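You operate a simulated robot arm through the tools that you are given. There is no shell and no other tool.

You run a simulated robot arm. Do the job below in one go: nothing can be reset, and whatever is moved stays where it is left.

TASK
Scrub the limescale off the sink floor with paste on the green scourer.
Fine: take the paste from the white jar; then rinse the scourer under the tap and put it back; leave the tap off and the lid on the jar. What is to be rubbed or washed off counts as gone when no trace of it is left.
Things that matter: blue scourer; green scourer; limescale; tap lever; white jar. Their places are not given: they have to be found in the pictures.

The check looks at the end state, three seconds after you hand in, the way a careful person would. Anything else that was tipped, shoved, dropped, spilled or broken makes it a failure. A push-on lid holds only when it is set on centred and level and pressed home; a screw cap is set on level and turned clockwise until tight.

THE ROBOT
A 7-joint arm with a two-finger parallel gripper, fixed in place. Base frame: the origin is on the floor under the middle of its stand, x ahead of it, y to its left, z up; the work surface is at about z = 91.5. Units: cm, degrees, N and s.
It reaches about 147.9 cm from its shoulder. Its first joint turns from -166.0 to 166.0 degrees. Payload 4.4 kg.
The tool frame sits at the grasp point between the pads (the TCP): z along the fingers, y along the line on which they close. The tips reach 2.3 cm beyond it. Largest opening 9.4 cm; finger width 3.8, thickness 1; the body of the gripper, 5.4 by 9.6 cm, starts 3.9 cm behind the TCP.
Orientation is that of the tool frame in the base frame, as a unit quaternion [x, y, z, w]. With the fingers straight down and closing along the base's y, the tool's x points along the base's -x, its y along +y and its z along -z.

THE INTERFACE
- The arm moves only by the tool drive_tool. Its argument "steps" is a list of rows, each an object (a shift or turn left out is 0, a gripper value left out holds the last) with "offset": the shift along the base's x, y, z in cm, a list of three; "turn": the turn, a rotation vector about the base's x, y, z in rad, a list of three. In form: [{"offset": [x, y, z], "turn": [rx, ry, rz]}, ...]. A call has 1 to 20 rows; each row shifts and turns the commanded pose from where the row before left it. "hand" is the finger opening in cm, from 0 to 9.4, set as the call begins (left out, the last holds). A row lasts 0.2 s, in which the tool goes at most 5 cm and 8.6 degrees; a call with a longer step from one row to the next is refused whole, and so is a gripper value outside its range. Where a pose cannot be reached the arm comes as near as it can. A force on the tool above 40 N (or 10 N above the force at the start of the call, whichever is more), or a blocked arm, ends the call early, and 0.2 s more pass. The fingers move at their own pace (about 7.2 cm/s each) and stop on an object; they squeeze with about 26 N. The grip force told is the motor's: it shows also when the fingers shut on nothing. Time passes only in rows, and 0.2 s behind the last, so rows that do not move let the fingers close. The reply holds the time, the measured pose of the TCP, the force on the tool along the base axes, the opening and the grip force, in the units named above and with some noise, with the torque about the TCP (base axes, N m) and any sound that the robot's microphone picked up.
- Cameras (640 x 400 px; columns grow to the right, rows downward): "scene" is fixed at [21.84, 65.05, 164.46]; the picture's right is [-0.79, -0.61, 0.00], its down [-0.33, 0.43, -0.84] and it looks along [0.51, -0.66, -0.54] (base axes); focal length 330 px, centre (320, 200). "wrist" rides on the gripper at [8.6, 1.6, -7.5] in the tool frame; the picture's right is [-0.18, 0.98, 0.00], its down [-0.58, -0.11, -0.81] and it looks along [-0.79, -0.15, 0.59] (tool axes); focal length 243 px, centre (320, 200).
- grab_frame(camera): a new picture of that camera. The clock stands still meanwhile.
- locate(camera, pixels): for up to 12 pixels [column, row] of the newest picture of that camera ("zoom" is the newest enlarged one), the place [x, y, z] in the base frame of the surface seen there, good to about 0.2 cm. The clock stands still meanwhile.
- inspect(camera, box): a new picture of the part [left, top, right, bottom] of that camera's present view, enlarged. The clock stands still meanwhile.
- finish_job(): hands the job in; it is judged then, once.

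Open the gripper and draw the arm clear of the work before you hand the job in, unless the task says otherwise.

The tools are called after "Call:" as a command line: name --argument value ..., lists and objects as JSON in quotes. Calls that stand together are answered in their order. drive_tool: Moves the arm, as the interface text tells. Its arguments: {"type":"object","properties":{"steps":{"type":"array","items":{"type":"object","properties":{"offset":{"type":"array","items":{"type":"number"}},"turn":{"type":"array","items":{"type":"number"}}}}},"hand":{"type":"number"}},"required":["steps"]} The other tools are called the same way: grab_frame (camera) takes a picture; locate (camera, pixels) gives the place of the surface under pixels of a picture; inspect (camera, box) takes an enlarged picture of a part of a camera's view; finish_job () hands the job in.

At the start:

```text
time: 0.0
eef_pos: [83.91, 1.07, 123.54]
tool_rot: [0.0, 1.0, 0.0, 0.001]
contact_force: [-0.6, -0.4, 0.4]
ft_torque: [-0.01, -0.01, 0.01]
finger_gap: 9.4
gripper_force: 0.1
```

scene: 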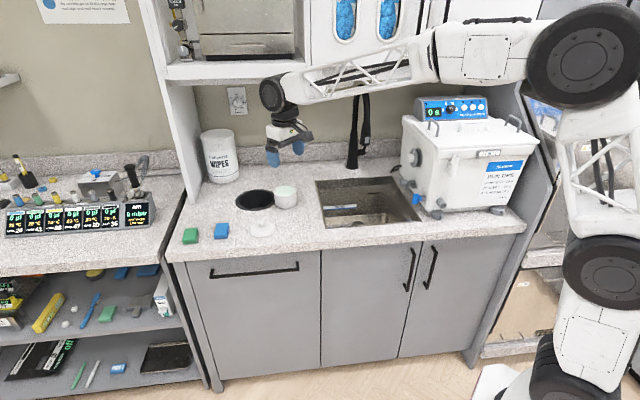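
wrist: 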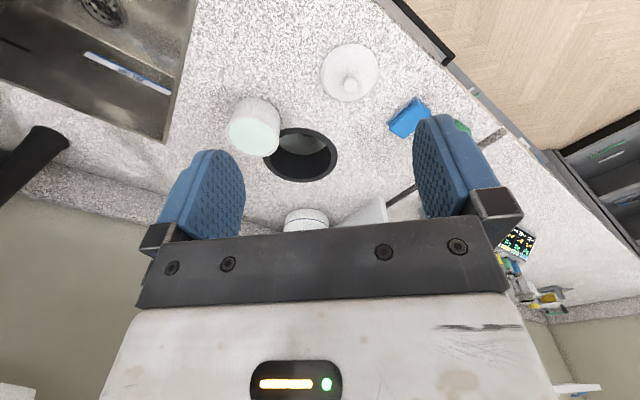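

I start with the scene: the green scourer is around (190,236), the blue one at (221,231), the white jar at (285,197), and the sink at (370,200). I enlarge those areas to see the details.

Call:
inspect --camera "scene" --box '[170, 160, 330, 260]'

Call:
inspect --camera "scene" --box '[300, 80, 460, 240]'

Call:
inspect --camera "wrist" --box '[0, 0, 240, 150]'

Call:
inspect --camera "wrist" --box '[200, 30, 480, 205]'

```text
4.00 times, centred on (250, 210) of scene
```

zoom: 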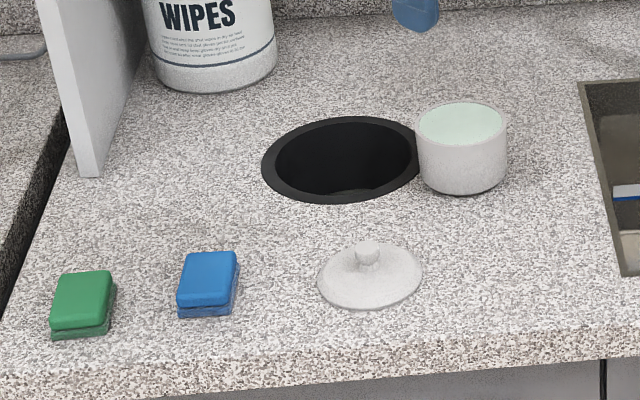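

```text
2.50 times, centred on (380, 160) of scene
```

zoom: 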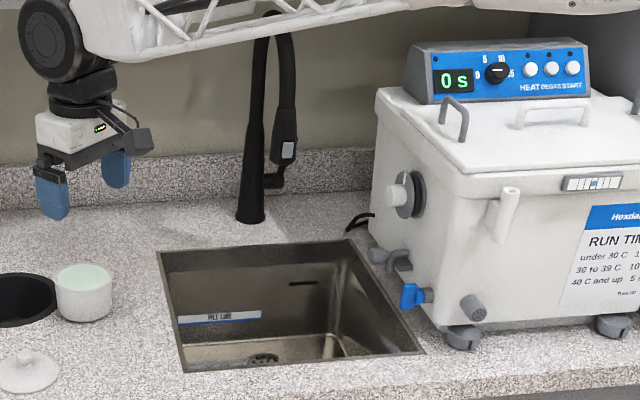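

```text
2.67 times, centred on (120, 75) of wrist
```

zoom: 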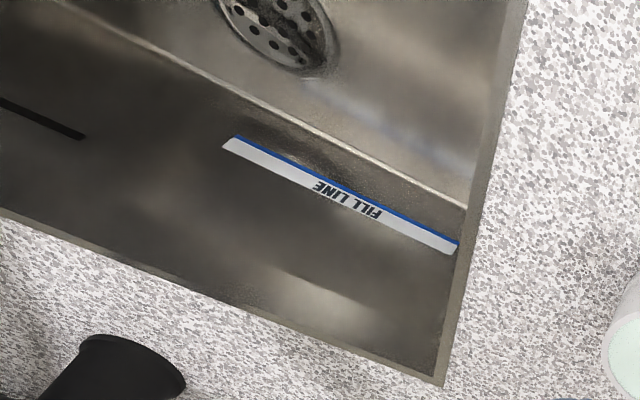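

```text
2.29 times, centred on (340, 118) of wrist
```

zoom: 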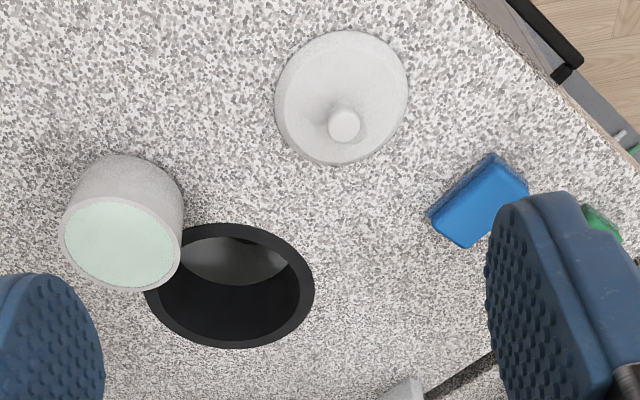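

The jar stands open with mint paste flush in it, the lid lies on the counter at about (252,226)–(265,230), and there is a dark waste hole beside the jar. I measure places of these in the scene picture.

Call:
grab_frame --camera "scene"

Call:
locate --camera "scene" --pixels '[[190, 233], [221, 229], [285, 190], [285, 206], [262, 223], [262, 230], [255, 200], [317, 181], [420, 178], [325, 227], [423, 218], [355, 168]]'

Call:
inspect --camera "scene" --box '[170, 215, 250, 255]'

Call:
inspect --camera "scene" --box '[330, 80, 410, 180]'

Call:
inspect --camera "scene" --box '[310, 170, 430, 235]'

```text
taken
```

scene: 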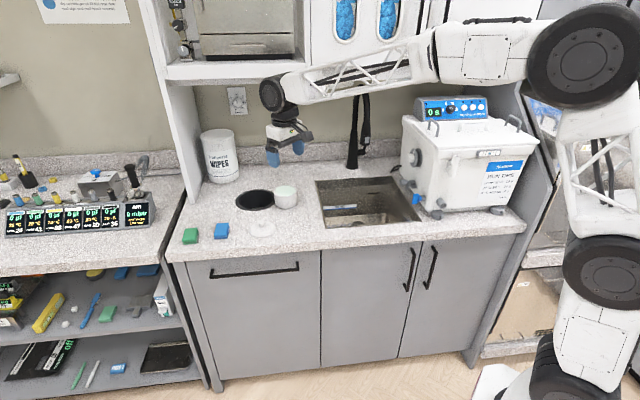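

```text
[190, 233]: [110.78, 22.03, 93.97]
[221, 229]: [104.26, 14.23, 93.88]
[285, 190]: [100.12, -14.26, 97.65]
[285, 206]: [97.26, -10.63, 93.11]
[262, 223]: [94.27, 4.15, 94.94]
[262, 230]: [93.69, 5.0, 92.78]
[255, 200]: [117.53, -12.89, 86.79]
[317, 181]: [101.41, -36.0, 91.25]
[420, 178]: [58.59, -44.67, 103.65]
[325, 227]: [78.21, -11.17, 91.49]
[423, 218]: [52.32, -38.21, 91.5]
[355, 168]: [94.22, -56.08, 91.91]
```

```text
8.00 times, centred on (210, 235) of scene
```

zoom: 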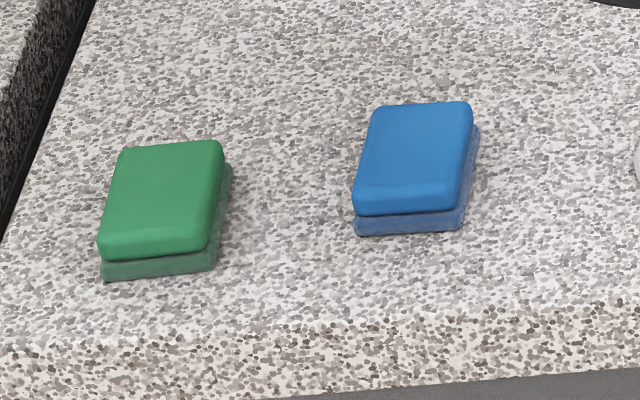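

```text
4.00 times, centred on (370, 130) of scene
```

zoom: 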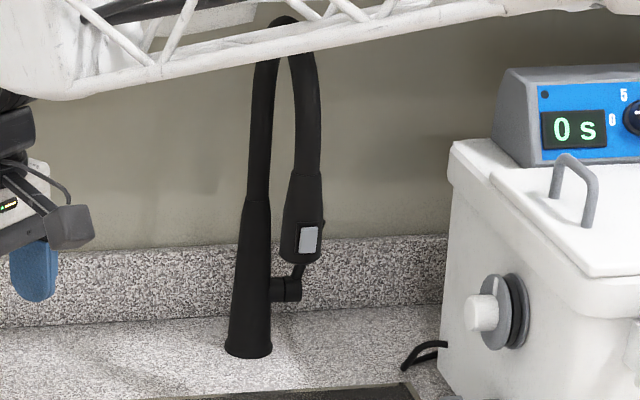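

```text
5.33 times, centred on (370, 202) of scene
```

zoom: 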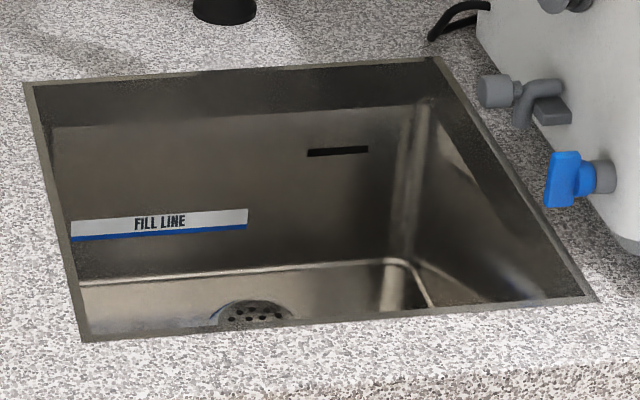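

Positions fit: the counter is turned about 45° to the base (sink corners (101,-36), (78,-11), (52,-38)), with the tap behind the sink around (94,-56). I swing the hand to before the sink with a -45° yaw so the wrist camera looks into it.

Call:
drive_tool --steps '[{"offset": [-3, -2.6, 0.5], "turn": [0, 0, -0.098]}, {"offset": [-3, -2.6, 0.5], "turn": [0, 0, -0.098]}, {"offset": [-3, -2.6, 0.5], "turn": [0, 0, -0.098]}, {"offset": [-3, -2.6, 0.5], "turn": [0, 0, -0.098]}, {"offset": [-3, -2.6, 0.5], "turn": [0, 0, -0.098]}, {"offset": [-3, -2.6, 0.5], "turn": [0, 0, -0.098]}, {"offset": [-3, -2.6, 0.5], "turn": [0, 0, -0.098]}, {"offset": [-1, -2.6, 0.5], "turn": [0, 0, -0.098]}, {"offset": [0, 0, 0]}]'

Call:
grab_frame --camera "wrist"

Call:
grab_frame --camera "scene"

```text
time: 2.0
eef_pos: [61.74, -19.81, 127.57]
tool_rot: [0.383, 0.924, -0.002, 0.0]
contact_force: [-0.2, 0.1, 0.3]
ft_torque: [0.02, 0.0, 0.0]
finger_gap: 9.4
gripper_force: 0.0
```

```text
taken
```

wrist: 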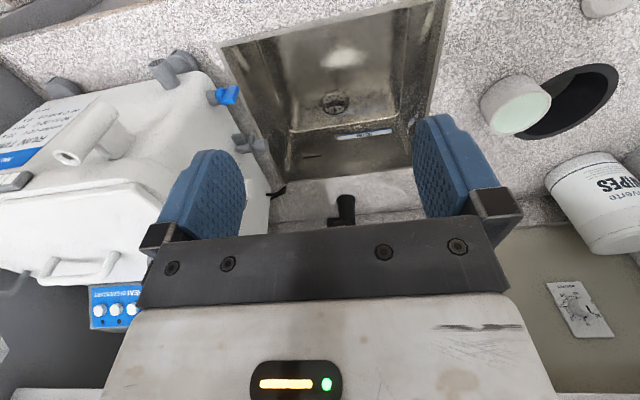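

```text
taken
```

scene: 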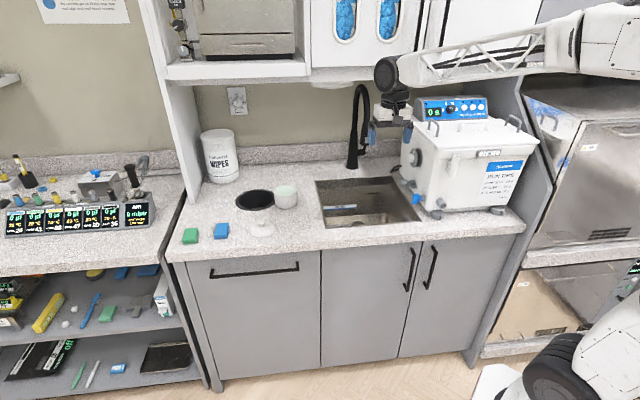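

The wrist view now shows the sink floor with a whitish patch at about (343,57) and the drain at (337,102); the scene view shows the whole tap. I enlarge both.

Call:
inspect --camera "wrist" --box '[220, 0, 440, 140]'

Call:
locate --camera "zoom" --pixels '[[360, 165], [290, 160], [420, 165], [355, 130], [355, 190], [340, 300], [200, 340], [550, 320], [130, 50], [560, 100], [600, 10], [250, 200]]'

Call:
inspect --camera "scene" --box '[330, 75, 410, 175]'

Call:
locate --camera "zoom" --pixels '[[250, 350], [260, 210], [250, 60], [275, 40], [300, 100], [300, 200], [308, 240], [300, 268], [290, 288], [325, 225], [275, 290], [300, 262]]'

```text
2.86 times, centred on (330, 70) of wrist
```

zoom: 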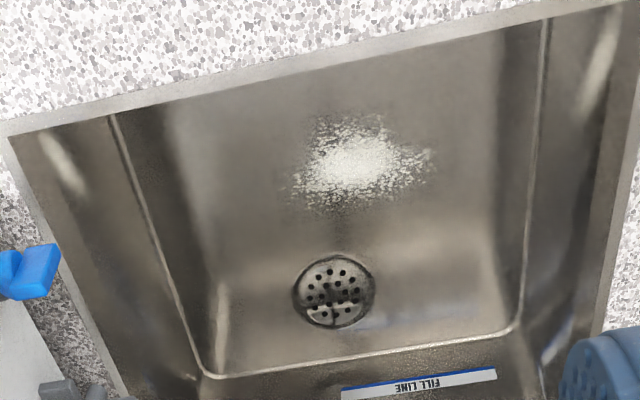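

```text
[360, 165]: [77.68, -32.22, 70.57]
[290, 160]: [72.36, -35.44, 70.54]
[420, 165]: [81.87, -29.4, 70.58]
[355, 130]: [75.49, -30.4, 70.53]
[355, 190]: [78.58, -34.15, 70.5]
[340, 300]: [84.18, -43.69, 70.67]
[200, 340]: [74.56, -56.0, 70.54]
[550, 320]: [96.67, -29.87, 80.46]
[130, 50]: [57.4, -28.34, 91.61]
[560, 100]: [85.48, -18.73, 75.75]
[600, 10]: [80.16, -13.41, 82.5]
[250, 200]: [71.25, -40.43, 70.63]
```

```text
4.00 times, centred on (370, 125) of scene
```

zoom: 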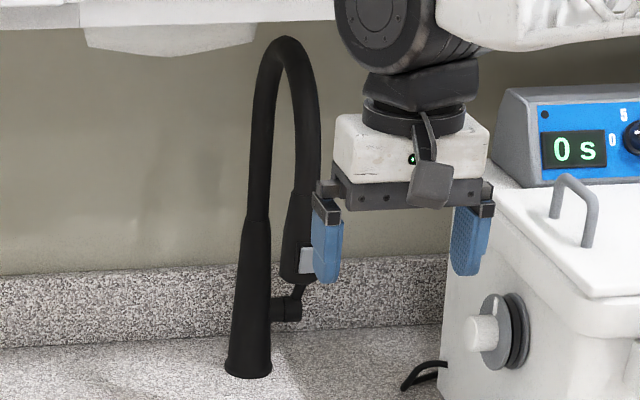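

```text
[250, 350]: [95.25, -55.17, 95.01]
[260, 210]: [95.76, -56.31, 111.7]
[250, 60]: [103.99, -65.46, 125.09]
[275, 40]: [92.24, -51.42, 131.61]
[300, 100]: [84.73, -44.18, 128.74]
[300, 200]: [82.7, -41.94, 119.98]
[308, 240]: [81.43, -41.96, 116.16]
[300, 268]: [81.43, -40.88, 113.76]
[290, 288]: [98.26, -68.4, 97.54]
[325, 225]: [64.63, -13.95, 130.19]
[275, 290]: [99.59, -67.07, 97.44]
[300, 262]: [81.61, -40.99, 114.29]
```

The limescale patch is centred around (77.7,-32.2) on the floor at z≈70.5, the drain at (84,-43.7), and the spout head near (82,-42,114). I enlarge the tap lever area, scene pixels about (365-380,140-165).

Call:
inspect --camera "scene" --box '[380, 130, 420, 155]'

Call:
inspect --camera "scene" --box '[384, 135, 432, 165]'

Call:
inspect --camera "wrist" --box '[240, 170, 440, 250]'

```text
16.00 times, centred on (400, 142) of scene
```

zoom: 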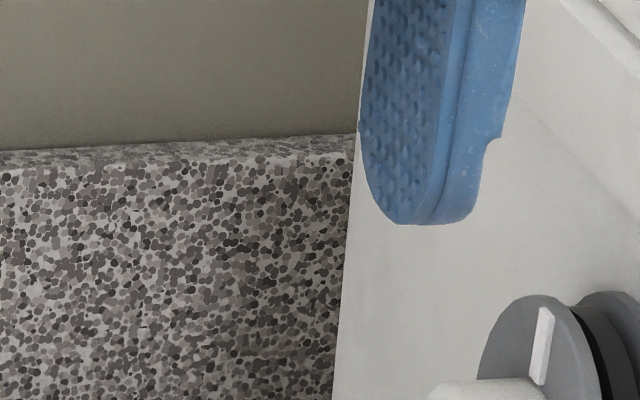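

```text
13.33 times, centred on (408, 150) of scene
```

zoom: 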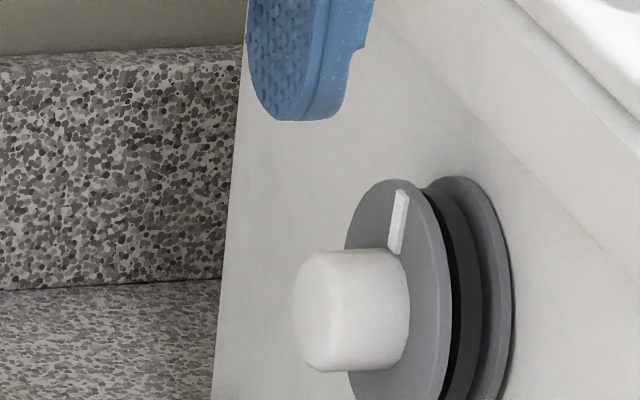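

```text
3.20 times, centred on (340, 210) of wrist
```

zoom: 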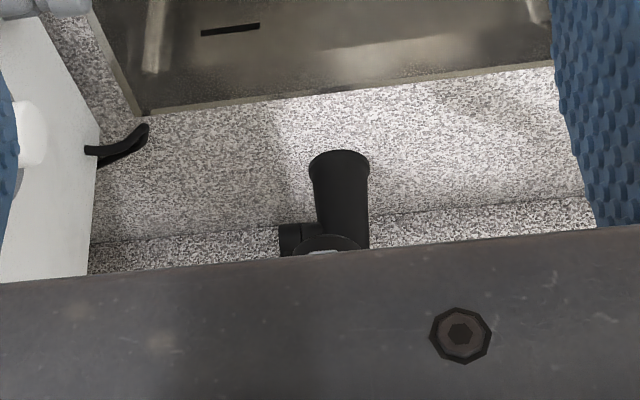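

The tap in the scene picture sits at columns 355–375; I enlarge exactly there to see the lever.

Call:
inspect --camera "scene" --box '[352, 132, 392, 157]'

Call:
locate --camera "zoom" --pixels '[[330, 330], [270, 335], [380, 330], [410, 260], [400, 290], [430, 240], [300, 330], [370, 350], [355, 180], [180, 280], [350, 310], [360, 220]]'

```text
16.00 times, centred on (372, 144) of scene
```

zoom: 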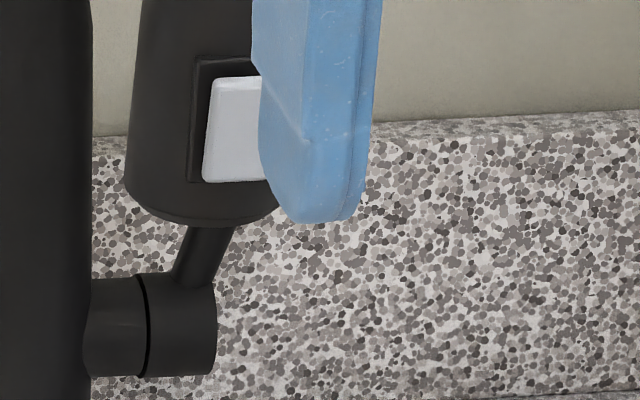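

```text
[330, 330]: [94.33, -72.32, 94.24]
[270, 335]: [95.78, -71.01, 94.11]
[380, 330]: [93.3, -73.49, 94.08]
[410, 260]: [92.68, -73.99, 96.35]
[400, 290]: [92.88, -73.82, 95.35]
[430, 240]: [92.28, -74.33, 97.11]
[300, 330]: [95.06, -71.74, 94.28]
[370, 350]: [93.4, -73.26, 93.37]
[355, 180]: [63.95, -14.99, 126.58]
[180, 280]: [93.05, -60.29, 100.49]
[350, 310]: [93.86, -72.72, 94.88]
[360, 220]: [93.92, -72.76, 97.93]
```

The lever hub is a horizontal cylinder near (93,-60,99) with a stick rising behind the spout head. Before moving closer I check where the upper cabinet's front edge and the cleaner box stand.

Call:
locate --camera "scene" --pixels '[[300, 72], [380, 65], [240, 80], [340, 84], [170, 75], [405, 130], [415, 200], [440, 212], [360, 90], [355, 165], [390, 30], [410, 115]]'

Call:
locate --camera "wrist" --pixels '[[345, 205], [344, 215], [333, 221], [240, 135], [270, 185], [515, 105], [600, 75], [600, 10], [540, 115], [180, 65], [150, 120], [60, 160]]'

```text
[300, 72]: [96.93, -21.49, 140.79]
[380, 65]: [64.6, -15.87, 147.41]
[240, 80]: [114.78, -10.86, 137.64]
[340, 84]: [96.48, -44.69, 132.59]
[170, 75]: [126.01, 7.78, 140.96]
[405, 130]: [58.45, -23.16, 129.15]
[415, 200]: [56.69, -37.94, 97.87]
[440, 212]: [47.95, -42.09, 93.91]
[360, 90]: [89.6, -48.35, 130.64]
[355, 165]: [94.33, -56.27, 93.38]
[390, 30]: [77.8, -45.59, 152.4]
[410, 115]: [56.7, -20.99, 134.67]
```

```text
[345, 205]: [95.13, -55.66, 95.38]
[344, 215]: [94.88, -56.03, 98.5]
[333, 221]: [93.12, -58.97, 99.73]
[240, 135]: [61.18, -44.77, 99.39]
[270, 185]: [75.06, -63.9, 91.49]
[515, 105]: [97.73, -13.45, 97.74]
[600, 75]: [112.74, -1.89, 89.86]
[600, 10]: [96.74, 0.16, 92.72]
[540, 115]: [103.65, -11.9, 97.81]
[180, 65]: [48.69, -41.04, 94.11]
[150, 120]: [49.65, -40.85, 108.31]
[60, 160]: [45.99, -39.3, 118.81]
```

Upper cabinet front is at about v=83–88 cm (along the counter's depth) above z≈138, so the tap must be approached with the hand tilted forward. I close the fingers and move right-front of the spout, tilting 45°, so the wrist camera looks level at the lever.

Call:
drive_tool --hand 0 --steps '[{"offset": [1.03, -2.74, -1.7], "turn": [-0.0694, -0.0694, 0]}, {"offset": [1.03, -2.74, -1.7], "turn": [-0.0694, -0.0694, 0]}, {"offset": [1.03, -2.74, -1.7], "turn": [-0.0694, -0.0694, 0]}, {"offset": [1.03, -2.74, -1.7], "turn": [-0.0694, -0.0694, 0]}, {"offset": [1.03, -2.74, -1.7], "turn": [-0.0694, -0.0694, 0]}, {"offset": [1.03, -2.74, -1.7], "turn": [-0.0694, -0.0694, 0]}, {"offset": [1.03, -2.74, -1.7], "turn": [-0.0694, -0.0694, 0]}, {"offset": [1.03, -2.74, -1.7], "turn": [-0.0694, -0.0694, 0]}, {"offset": [0, 0, 0]}]'

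Call:
grab_frame --camera "wrist"

Call:
grab_frame --camera "scene"

```text
time: 4.0
eef_pos: [70.07, -41.78, 113.93]
tool_rot: [0.353, 0.853, -0.147, 0.355]
contact_force: [-0.3, -0.2, 0.0]
ft_torque: [-0.02, 0.02, 0.04]
finger_gap: 0.03
gripper_force: 25.6
```

```text
taken
```

wrist: 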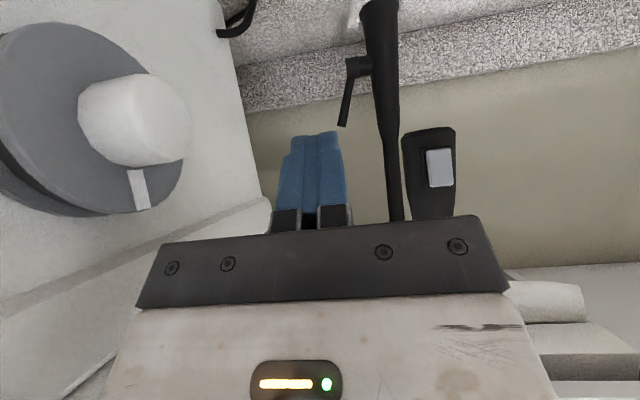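

```text
taken
```

scene: 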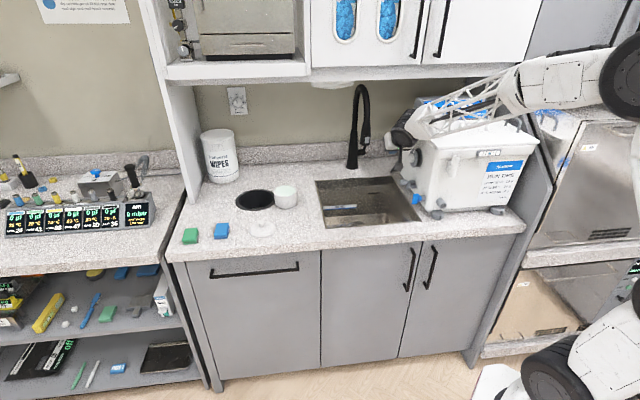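

The wrist view shows the lever clearly: hub at about (358,67) with the stick running upward in space to (343,125). I enlarge and measure it.

Call:
inspect --camera "wrist" --box '[300, 0, 480, 140]'

Call:
locate --camera "wrist" --pixels '[[357, 68], [350, 62], [352, 80], [348, 95], [345, 110], [343, 123], [383, 40], [388, 100], [430, 140], [438, 168], [395, 210], [430, 205]]'

```text
2.86 times, centred on (390, 70) of wrist
```

zoom: 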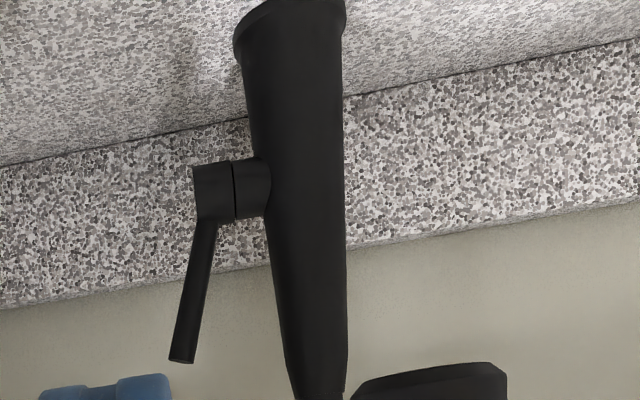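

```text
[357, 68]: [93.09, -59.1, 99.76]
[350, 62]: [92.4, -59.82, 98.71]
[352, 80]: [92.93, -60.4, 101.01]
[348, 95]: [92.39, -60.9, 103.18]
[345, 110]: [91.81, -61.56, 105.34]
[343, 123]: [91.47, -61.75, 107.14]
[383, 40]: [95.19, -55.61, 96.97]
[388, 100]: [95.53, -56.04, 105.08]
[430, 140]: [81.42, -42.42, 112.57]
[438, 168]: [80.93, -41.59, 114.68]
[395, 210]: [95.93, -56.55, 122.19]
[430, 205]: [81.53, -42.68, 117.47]
```

The lever is a splayed stick from the hub (93,-59.7,99.5) up to its tip at (91.5,-61.8,107.2), swinging about the hub axis. First I do the scrubbing, so I back out, level the hand and go over to the scourers.

Call:
drive_tool --hand 9.4 --steps '[{"offset": [-1.03, 2.74, 1.7], "turn": [0.0694, 0.0694, 0]}, {"offset": [-1.03, 2.74, 1.7], "turn": [0.0694, 0.0694, 0]}, {"offset": [-1.03, 2.74, 1.7], "turn": [0.0694, 0.0694, 0]}, {"offset": [-1.03, 2.74, 1.7], "turn": [0.0694, 0.0694, 0]}, {"offset": [-1.03, 2.74, 1.7], "turn": [0.0694, 0.0694, 0]}, {"offset": [-1.03, 2.74, 1.7], "turn": [0.0694, 0.0694, 0]}, {"offset": [-1.03, 2.74, 1.7], "turn": [0.0694, 0.0694, 0]}, {"offset": [-1.03, 2.74, 1.7], "turn": [0.0694, 0.0694, 0]}]'

Call:
drive_tool --steps '[{"offset": [3.3, 3.3, -0.2]}, {"offset": [3.3, 3.3, -0.2]}, {"offset": [3.3, 3.3, -0.2]}, {"offset": [3.3, 3.3, -0.2]}, {"offset": [3.3, 3.3, -0.2]}, {"offset": [3.3, 3.3, -0.2]}, {"offset": [3.3, 3.3, -0.2]}, {"offset": [3.3, 3.3, -0.2]}, {"offset": [3.3, 3.3, -0.2]}, {"offset": [3.3, 3.3, -0.2]}, {"offset": [3.3, 3.3, -0.2]}, {"offset": [3.3, 3.3, -0.2]}, {"offset": [3, 2, -0.5]}, {"offset": [0, 0, 0]}]'

Call:
grab_frame --camera "wrist"

Call:
grab_frame --camera "scene"

```text
time: 5.8
eef_pos: [61.95, -19.86, 127.59]
tool_rot: [0.383, 0.924, -0.001, 0.0]
contact_force: [-0.7, 0.0, -0.9]
ft_torque: [-0.03, -0.02, 0.01]
finger_gap: 9.38
gripper_force: 0.0
```

```text
time: 8.8
eef_pos: [104.46, 21.89, 124.6]
tool_rot: [0.382, 0.924, -0.002, 0.001]
contact_force: [-0.1, 0.2, -0.7]
ft_torque: [0.0, -0.02, 0.0]
finger_gap: 9.41
gripper_force: 0.0
```

```text
taken
```

wrist: 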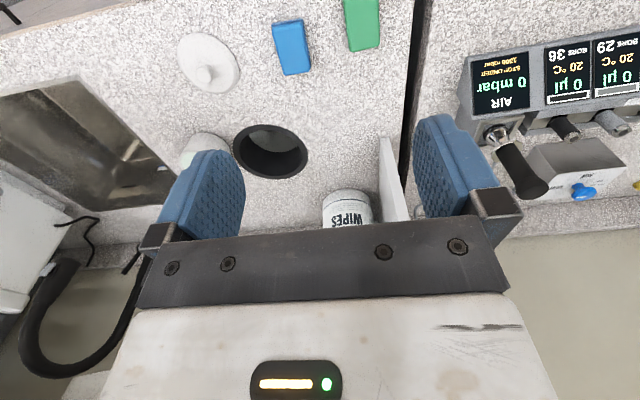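

```text
taken
```

scene: 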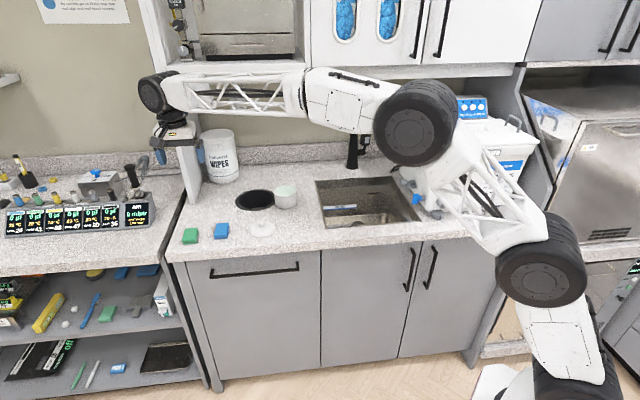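

The wrist view has the green scourer at (362,23), blue at (291,47), lid at (210,60). I enlarge this strip and measure the scourer's corners and the lid.

Call:
inspect --camera "wrist" --box '[260, 0, 420, 90]'

Call:
locate --camera "zoom" --pixels '[[350, 10], [365, 195], [475, 185], [470, 10], [60, 110], [110, 295], [200, 260], [165, 85], [415, 100], [130, 190], [80, 200], [340, 100]]'

Call:
inspect --camera "wrist" --box '[160, 20, 320, 200]'

Call:
locate --camera "zoom" --pixels '[[180, 90], [75, 95], [270, 110], [150, 45], [190, 165], [165, 112], [100, 300], [80, 270], [270, 350], [400, 270], [345, 230], [330, 300]]'

```text
4.00 times, centred on (340, 45) of wrist
```

zoom: 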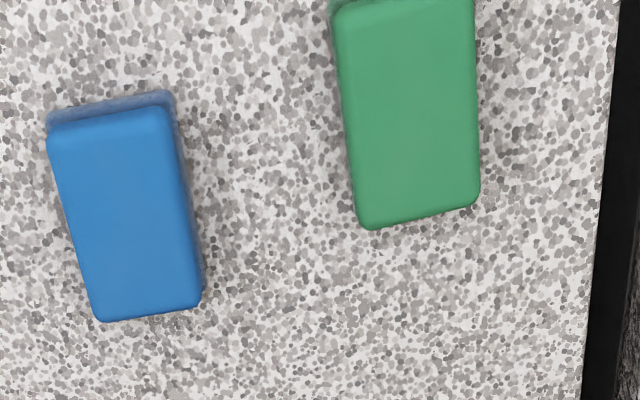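

```text
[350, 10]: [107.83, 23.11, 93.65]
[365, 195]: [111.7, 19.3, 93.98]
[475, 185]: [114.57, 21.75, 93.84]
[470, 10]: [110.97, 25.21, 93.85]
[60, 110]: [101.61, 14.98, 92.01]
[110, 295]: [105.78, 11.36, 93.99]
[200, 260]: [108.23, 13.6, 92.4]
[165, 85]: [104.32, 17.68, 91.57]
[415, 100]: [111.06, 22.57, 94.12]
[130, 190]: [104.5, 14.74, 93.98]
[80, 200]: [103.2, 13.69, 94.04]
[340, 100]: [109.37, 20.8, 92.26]
```

```text
2.22 times, centred on (240, 110) of wrist
```

zoom: 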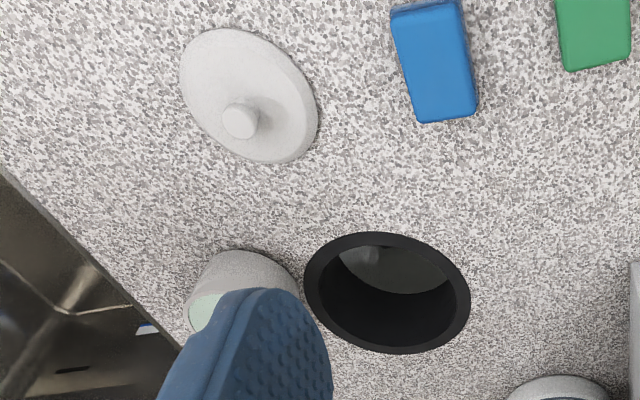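

```text
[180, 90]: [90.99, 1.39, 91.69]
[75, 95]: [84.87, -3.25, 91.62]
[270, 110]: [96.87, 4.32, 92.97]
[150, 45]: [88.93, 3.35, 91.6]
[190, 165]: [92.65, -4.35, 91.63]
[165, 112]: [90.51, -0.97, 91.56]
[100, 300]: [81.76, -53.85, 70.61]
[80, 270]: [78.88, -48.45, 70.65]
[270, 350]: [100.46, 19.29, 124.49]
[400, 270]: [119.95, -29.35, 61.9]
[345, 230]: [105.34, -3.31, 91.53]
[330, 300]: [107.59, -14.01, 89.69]
```

The green scourer's long side runs along (0.7,-0.7), i.e. matching my current hand yaw, but its near end is cut off. I back off 6 cm and come lower to see all of it.

Call:
drive_tool --steps '[{"offset": [-1.0, 3.2, -2]}, {"offset": [-1.0, 3.2, -2]}, {"offset": [0, 0, -2]}, {"offset": [0, 0, 0]}]'

Call:
inspect --camera "wrist" --box '[200, 0, 400, 125]'

Call:
grab_frame --camera "wrist"

```text
time: 9.8
eef_pos: [102.5, 28.13, 118.71]
tool_rot: [0.383, 0.924, -0.001, 0.001]
contact_force: [0.8, -0.8, -0.1]
ft_torque: [0.02, 0.0, -0.01]
finger_gap: 9.4
gripper_force: 0.2
```

```text
3.20 times, centred on (300, 62) of wrist
```

zoom: 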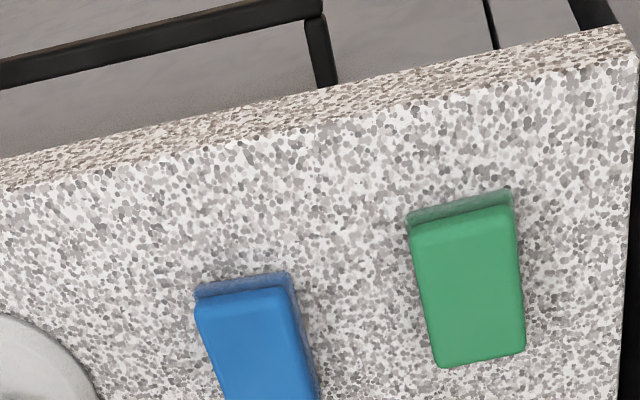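

```text
taken
```

wrist: 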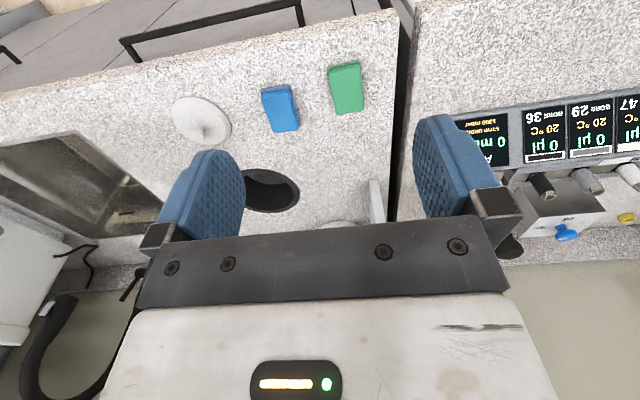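

The whole green scourer is now visible in the enlarged picture at (410–525, 190–365), two layers: green top, greyer-green pad below. I measure its corners.

Call:
locate --camera "zoom" --pixels '[[414, 238], [440, 362], [520, 348], [510, 210], [465, 285], [409, 213], [508, 192], [425, 225], [470, 205], [600, 100], [480, 360], [522, 280]]'

Call:
inspect --camera "wrist" --box '[310, 50, 380, 125]'

```text
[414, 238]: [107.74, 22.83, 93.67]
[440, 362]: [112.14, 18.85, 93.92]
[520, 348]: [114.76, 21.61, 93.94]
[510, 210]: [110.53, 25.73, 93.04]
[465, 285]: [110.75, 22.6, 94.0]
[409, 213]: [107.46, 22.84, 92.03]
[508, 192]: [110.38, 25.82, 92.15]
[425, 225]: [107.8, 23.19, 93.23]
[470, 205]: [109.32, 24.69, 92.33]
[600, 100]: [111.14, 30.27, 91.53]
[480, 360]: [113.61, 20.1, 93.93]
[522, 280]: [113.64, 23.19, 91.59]
```

```text
5.33 times, centred on (345, 88) of wrist
```

zoom: 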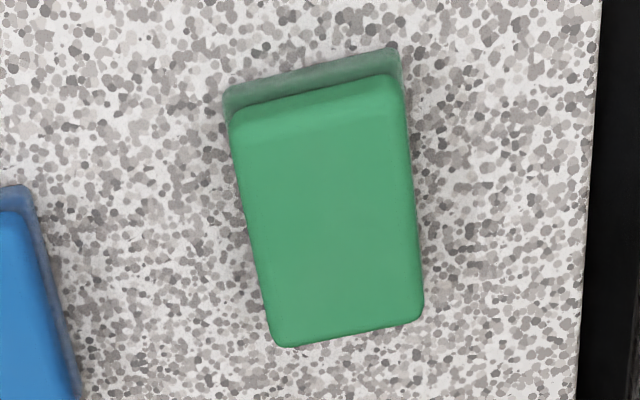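

The scourer top measures about 6×4 cm, centre (111.3,22.25), height 2.5 cm, turned -44°. I hover over it with the gripper at 6.8 cm and then come down so the tips stop about 1 cm above the counter.

Call:
drive_tool --hand 6.8 --steps '[{"offset": [2.2, -1.47, -3]}, {"offset": [2.2, -1.47, -3]}, {"offset": [2.2, -1.47, -3]}, {"offset": [2.18, -1.47, -3], "turn": [0, 0, 0.017]}, {"offset": [0, 0, -2]}, {"offset": [0, 0, 0]}]'

Call:
grab_frame --camera "scene"

Call:
inspect --camera "scene" --box '[140, 160, 260, 260]'

Call:
grab_frame --camera "wrist"

```text
time: 11.2
eef_pos: [111.24, 22.31, 104.52]
tool_rot: [0.375, 0.927, -0.001, 0.0]
contact_force: [-0.6, -0.3, -0.3]
ft_torque: [0.0, -0.01, 0.01]
finger_gap: 6.82
gripper_force: 0.0
```

```text
taken
```

scene: 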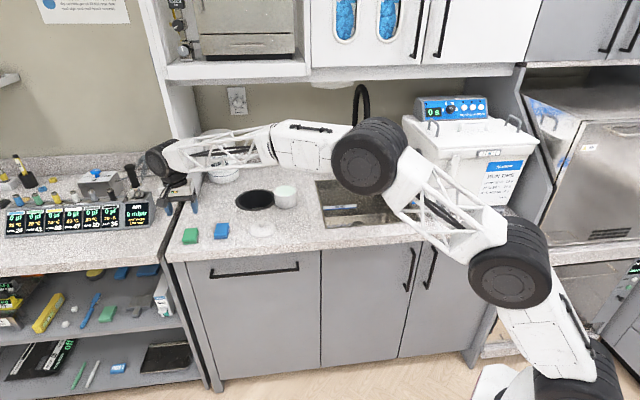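

```text
4.00 times, centred on (200, 210) of scene
```

zoom: 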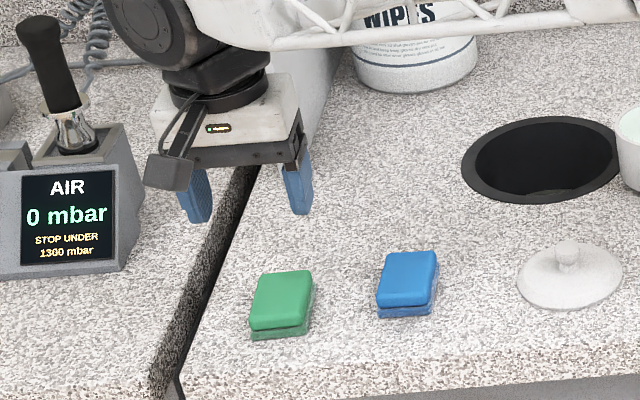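

```text
taken
```

wrist: 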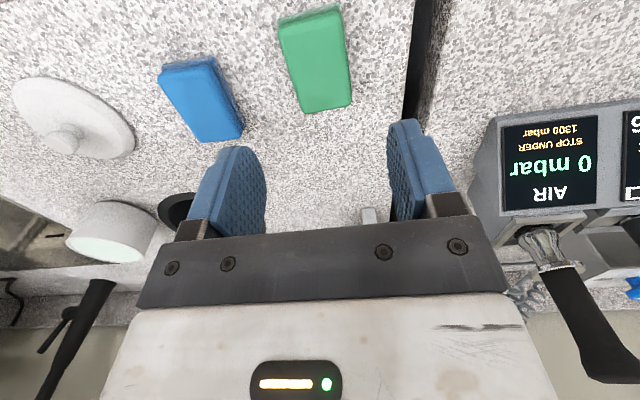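

The scourer at (316,60) in the wrist view lies exactly where the point under the TCP should project (320,61). I descend to TCP z≈94.8 and then close.

Call:
drive_tool --steps '[{"offset": [0, 0, -2.5]}, {"offset": [0, 0, -2.5]}, {"offset": [0, 0, -2.5]}, {"offset": [0, 0, -1.5]}, {"offset": [0, 0, -0.7]}, {"offset": [0, 0, 0]}]'

Call:
grab_frame --camera "wrist"

Call:
inspect --camera "scene" --box '[160, 190, 240, 250]'

```text
time: 12.6
eef_pos: [111.33, 22.33, 94.98]
tool_rot: [0.374, 0.928, 0.0, 0.0]
contact_force: [0.7, -1.1, -0.3]
ft_torque: [-0.02, 0.02, 0.01]
finger_gap: 6.82
gripper_force: 0.2
```

```text
taken
```

wrist: 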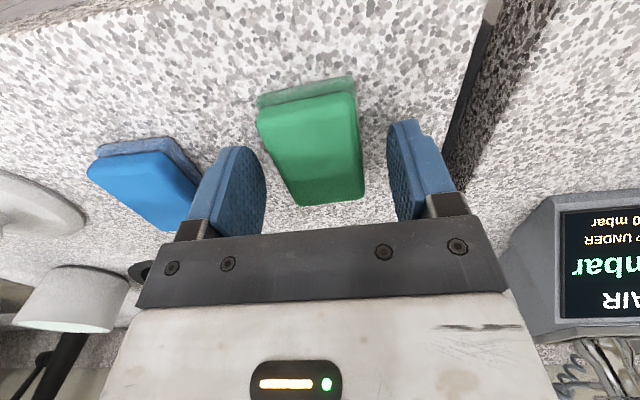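

```text
6.67 times, centred on (200, 220) of scene
```

zoom: 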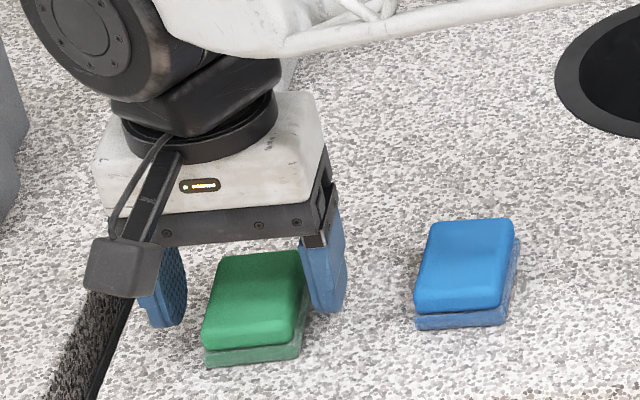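

The scourer sits centred between the fingers (near edge row 113, far edge row 200, as computed for a centred piece). I close on it.

Call:
drive_tool --hand 3.0 --steps '[{"offset": [0, 0, -0.15]}, {"offset": [0, 0, 0]}, {"offset": [0, 0, 0]}, {"offset": [0, 0, 0]}]'

Call:
grab_frame --camera "wrist"

```text
time: 13.6
eef_pos: [111.25, 22.41, 94.75]
tool_rot: [0.374, 0.927, -0.002, 0.001]
contact_force: [0.6, -0.9, 5.2]
ft_torque: [0.13, 0.14, 0.03]
finger_gap: 4.43
gripper_force: 25.9
```

```text
taken
```

wrist: 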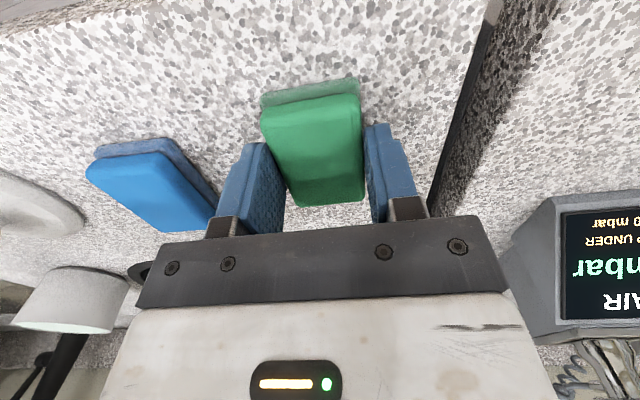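

The grip holds at 4.43 cm with 25.9 N; the home pose of the scourer is TCP (111.25,22.41,94.75), yaw -44°. I lift it and carry it high to a look-down point just before the jar.

Call:
drive_tool --steps '[{"offset": [0, 0, 2]}, {"offset": [0, 0, 4]}, {"offset": [0, 0, 4.5]}, {"offset": [0, 0, 4.5]}, {"offset": [0, 0, 4.5]}, {"offset": [0, 0, 3.7]}, {"offset": [-1.62, -4.2, 0]}, {"offset": [-1.62, -4.2, 0]}, {"offset": [-1.62, -4.2, 0]}, {"offset": [-1.62, -4.2, 0]}, {"offset": [-1.62, -4.2, 0]}, {"offset": [-1.62, -4.2, 0]}, {"offset": [-1.62, -4.2, 0]}, {"offset": [-1.61, -4.4, 0]}, {"offset": [0, 0, 0]}]'

Call:
grab_frame --camera "wrist"

Call:
inspect --camera "wrist" --box '[240, 0, 400, 100]'

Call:
grab_frame --camera "scene"

```text
time: 16.8
eef_pos: [98.24, -11.47, 117.91]
tool_rot: [0.374, 0.927, -0.002, 0.0]
contact_force: [-0.3, 1.1, 0.0]
ft_torque: [0.01, 0.01, 0.0]
finger_gap: 4.45
gripper_force: 25.4
```

```text
taken
```

wrist: 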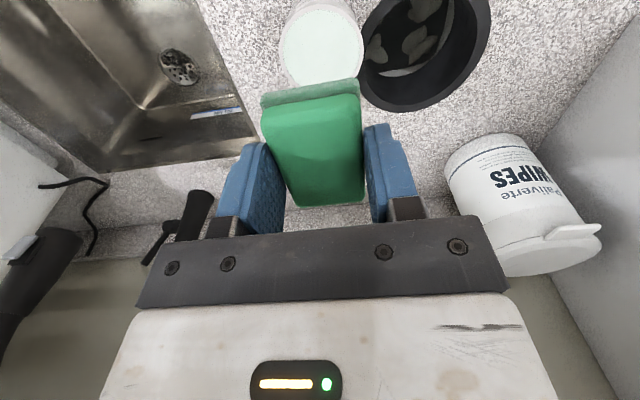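

```text
4.00 times, centred on (320, 50) of wrist
```

zoom: 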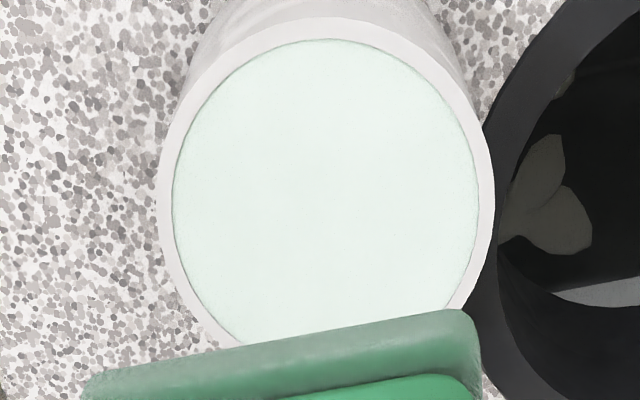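

```text
taken
```

scene: 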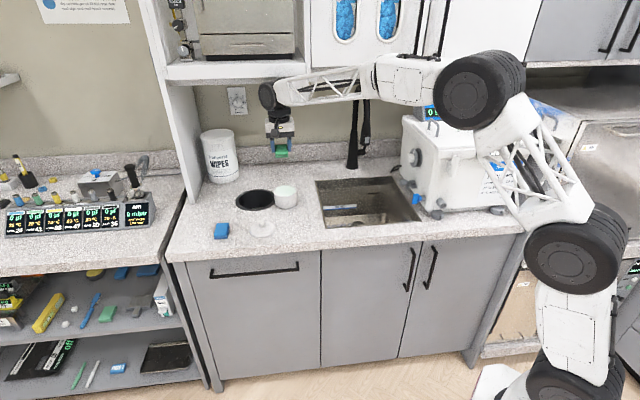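

The jar fills the enlarged view: rim from about x=160 to 495, paste x=172 to 478. I measure rim and paste heights and the jar's extents.

Call:
locate --camera "zoom" --pixels '[[166, 190], [487, 190], [325, 30], [325, 160], [185, 190], [465, 190], [325, 55], [325, 300], [195, 100], [445, 90], [205, 330], [470, 290]]'

```text
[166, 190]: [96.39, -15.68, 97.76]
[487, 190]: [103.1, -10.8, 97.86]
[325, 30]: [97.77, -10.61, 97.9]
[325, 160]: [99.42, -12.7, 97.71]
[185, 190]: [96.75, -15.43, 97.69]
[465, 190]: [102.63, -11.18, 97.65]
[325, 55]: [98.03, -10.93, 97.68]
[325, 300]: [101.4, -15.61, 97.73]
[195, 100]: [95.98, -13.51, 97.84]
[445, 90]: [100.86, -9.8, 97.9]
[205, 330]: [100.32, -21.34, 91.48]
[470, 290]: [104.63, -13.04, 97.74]
```

Paste level is z≈97.7, rim ≈97.85, jar centre about (100.35,-13.95) with inner radius ≈3.85, so the scourer just fits inside. I move over the centre and lower to just above the paste (scourer bottom is 3.25 below the TCP).

Call:
drive_tool --steps '[{"offset": [1.05, -1.24, 0]}, {"offset": [1.06, -1.24, 0]}, {"offset": [0, 0, -4]}, {"offset": [0, 0, -4]}, {"offset": [0, 0, -4]}, {"offset": [0, 0, -2.5]}, {"offset": [0, 0, -1.2]}, {"offset": [0, 0, 0]}]'

Call:
inspect --camera "scene" --box '[250, 150, 320, 220]'

Call:
grab_frame --camera "wrist"

```text
time: 18.6
eef_pos: [100.53, -13.89, 102.32]
tool_rot: [0.374, 0.927, -0.002, 0.001]
contact_force: [0.2, -0.4, 0.2]
ft_torque: [0.03, 0.04, 0.01]
finger_gap: 4.45
gripper_force: 26.0
```

```text
5.71 times, centred on (285, 185) of scene
```

zoom: 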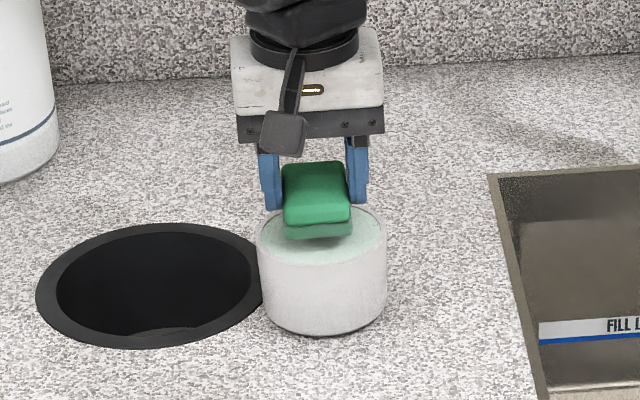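

```text
taken
```

wrist: 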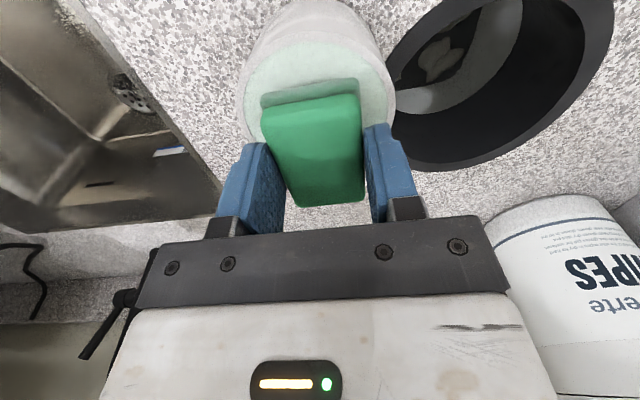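

The jar rim runs columns 243–395, centred laterally under the scourer. I zoom in to check the fore-aft centring before pressing.

Call:
inspect --camera "wrist" --box '[220, 0, 420, 160]'

Call:
locate --camera "zoom" --pixels '[[310, 90], [310, 110], [70, 280], [555, 280], [75, 340], [310, 150], [110, 180], [500, 170], [140, 280], [130, 250], [440, 250], [550, 320]]'

```text
2.50 times, centred on (320, 80) of wrist
```

zoom: 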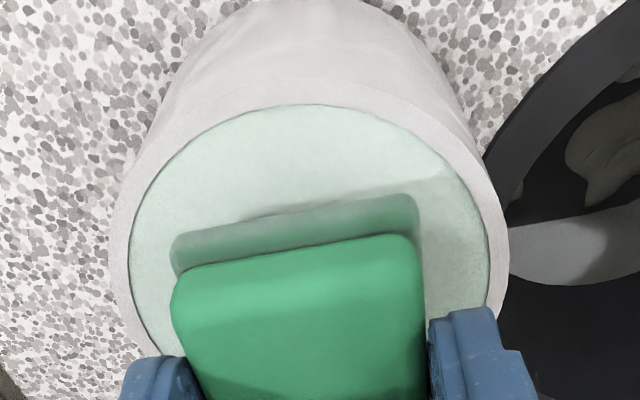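

```text
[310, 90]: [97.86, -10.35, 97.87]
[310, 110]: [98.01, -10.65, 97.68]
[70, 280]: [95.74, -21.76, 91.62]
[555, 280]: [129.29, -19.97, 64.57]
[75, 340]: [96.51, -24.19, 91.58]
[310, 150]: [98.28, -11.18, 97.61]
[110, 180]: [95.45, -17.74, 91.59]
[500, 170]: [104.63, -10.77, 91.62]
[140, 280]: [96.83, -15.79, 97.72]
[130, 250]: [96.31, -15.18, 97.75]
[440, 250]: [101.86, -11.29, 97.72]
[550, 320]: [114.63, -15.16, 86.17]
```

The near inner rim comes out 4.1 cm from the TCP axis against a 3.85 radius, so I shift 0.25 cm back towards me and lower in small steps onto the paste.

Call:
drive_tool --steps '[{"offset": [-0.18, 0.18, -0.5]}, {"offset": [0, 0, -0.4]}, {"offset": [0, 0, -0.3]}, {"offset": [0, 0, -0.15]}, {"offset": [0, 0, -0.1]}, {"offset": [0, 0, 0]}]'

Call:
inspect --camera "wrist" --box '[220, 0, 420, 160]'

Call:
inspect --camera "scene" --box '[250, 150, 320, 220]'

```text
time: 20.0
eef_pos: [100.32, -13.62, 100.93]
tool_rot: [0.374, 0.927, 0.0, 0.002]
contact_force: [-1.3, -1.6, 18.7]
ft_torque: [0.15, 0.21, 0.01]
finger_gap: 4.43
gripper_force: 26.1
```

```text
2.50 times, centred on (320, 80) of wrist
```

zoom: 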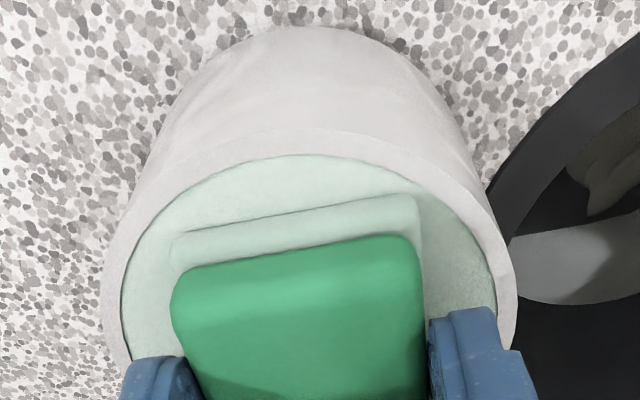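

```text
5.71 times, centred on (285, 185) of scene
```

zoom: 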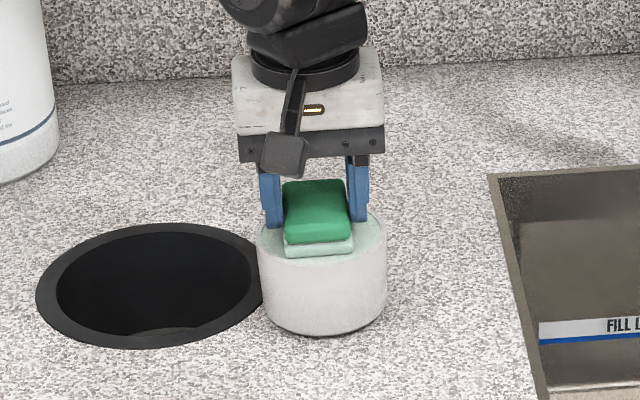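

The pad has turned pale mint all along its edge, so it is loaded with paste (18.7 N press). I lift straight up gently and check the pad and the arm's wrist size for clearance at the spout.

Call:
drive_tool --steps '[{"offset": [0, 0, 0.5]}, {"offset": [0, 0, 1]}, {"offset": [0, 0, 2]}, {"offset": [0, 0, 3]}, {"offset": [0, 0, 4]}, {"offset": [0, 0, 4]}, {"offset": [0, 0, 0]}]'

Call:
grab_frame --camera "scene"

Call:
inspect --camera "scene" --box '[240, 70, 340, 220]'

Call:
grab_frame --camera "wrist"

```text
time: 21.6
eef_pos: [100.4, -13.75, 115.39]
tool_rot: [0.374, 0.927, -0.001, 0.001]
contact_force: [0.4, -1.6, -0.6]
ft_torque: [0.0, 0.04, -0.02]
finger_gap: 4.46
gripper_force: 25.9
```

```text
taken
```

scene: 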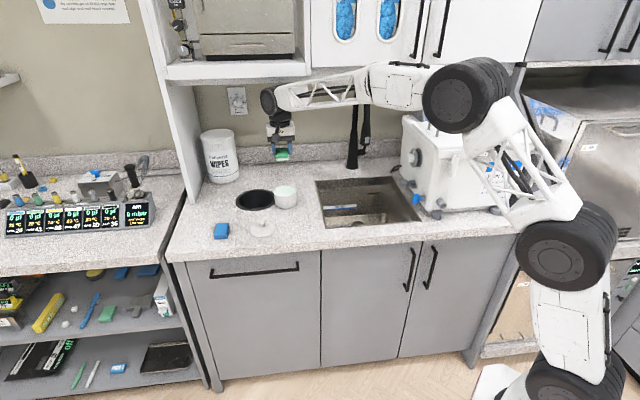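

```text
2.67 times, centred on (290, 145) of scene
```

zoom: 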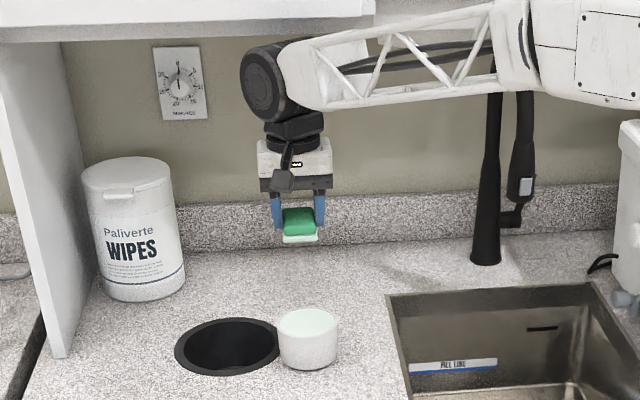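

```text
taken
```

wrist: 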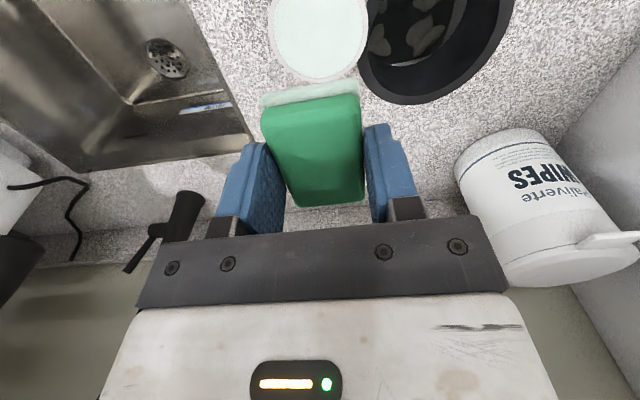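

The pad is evenly mint now. I measure the wrist drum and forearm positions relative to the hand in the enlarged scene picture.

Call:
locate --camera "zoom" --pixels '[[265, 85], [268, 50], [265, 115], [295, 130], [300, 60], [300, 100], [330, 80], [400, 50], [480, 50], [295, 155], [300, 215], [245, 80]]'

```text
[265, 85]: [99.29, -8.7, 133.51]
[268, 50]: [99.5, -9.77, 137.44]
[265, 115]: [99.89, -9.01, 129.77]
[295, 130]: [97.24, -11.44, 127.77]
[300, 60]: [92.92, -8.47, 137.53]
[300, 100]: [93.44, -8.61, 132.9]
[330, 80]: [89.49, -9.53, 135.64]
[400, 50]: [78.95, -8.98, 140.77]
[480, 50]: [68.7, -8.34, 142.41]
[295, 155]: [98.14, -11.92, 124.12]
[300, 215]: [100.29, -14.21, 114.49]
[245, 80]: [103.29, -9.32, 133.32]
```

The wrist drum centre is about 18 cm above the TCP and its top 23 cm above. I also check elbow and shoulder drums to judge how the forearm will slope when the hand is down in the sink.

Call:
locate --camera "scene" --pixels '[[455, 100], [565, 250], [560, 390], [395, 85], [430, 80], [340, 95], [520, 165], [300, 110], [350, 100], [380, 105]]'

```text
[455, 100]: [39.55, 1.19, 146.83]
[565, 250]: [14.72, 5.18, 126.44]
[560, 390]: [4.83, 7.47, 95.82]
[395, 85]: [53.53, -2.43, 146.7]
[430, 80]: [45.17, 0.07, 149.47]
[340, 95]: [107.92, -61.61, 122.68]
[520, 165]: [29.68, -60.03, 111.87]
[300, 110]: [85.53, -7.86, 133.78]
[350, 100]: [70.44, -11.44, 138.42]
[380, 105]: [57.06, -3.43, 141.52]
```

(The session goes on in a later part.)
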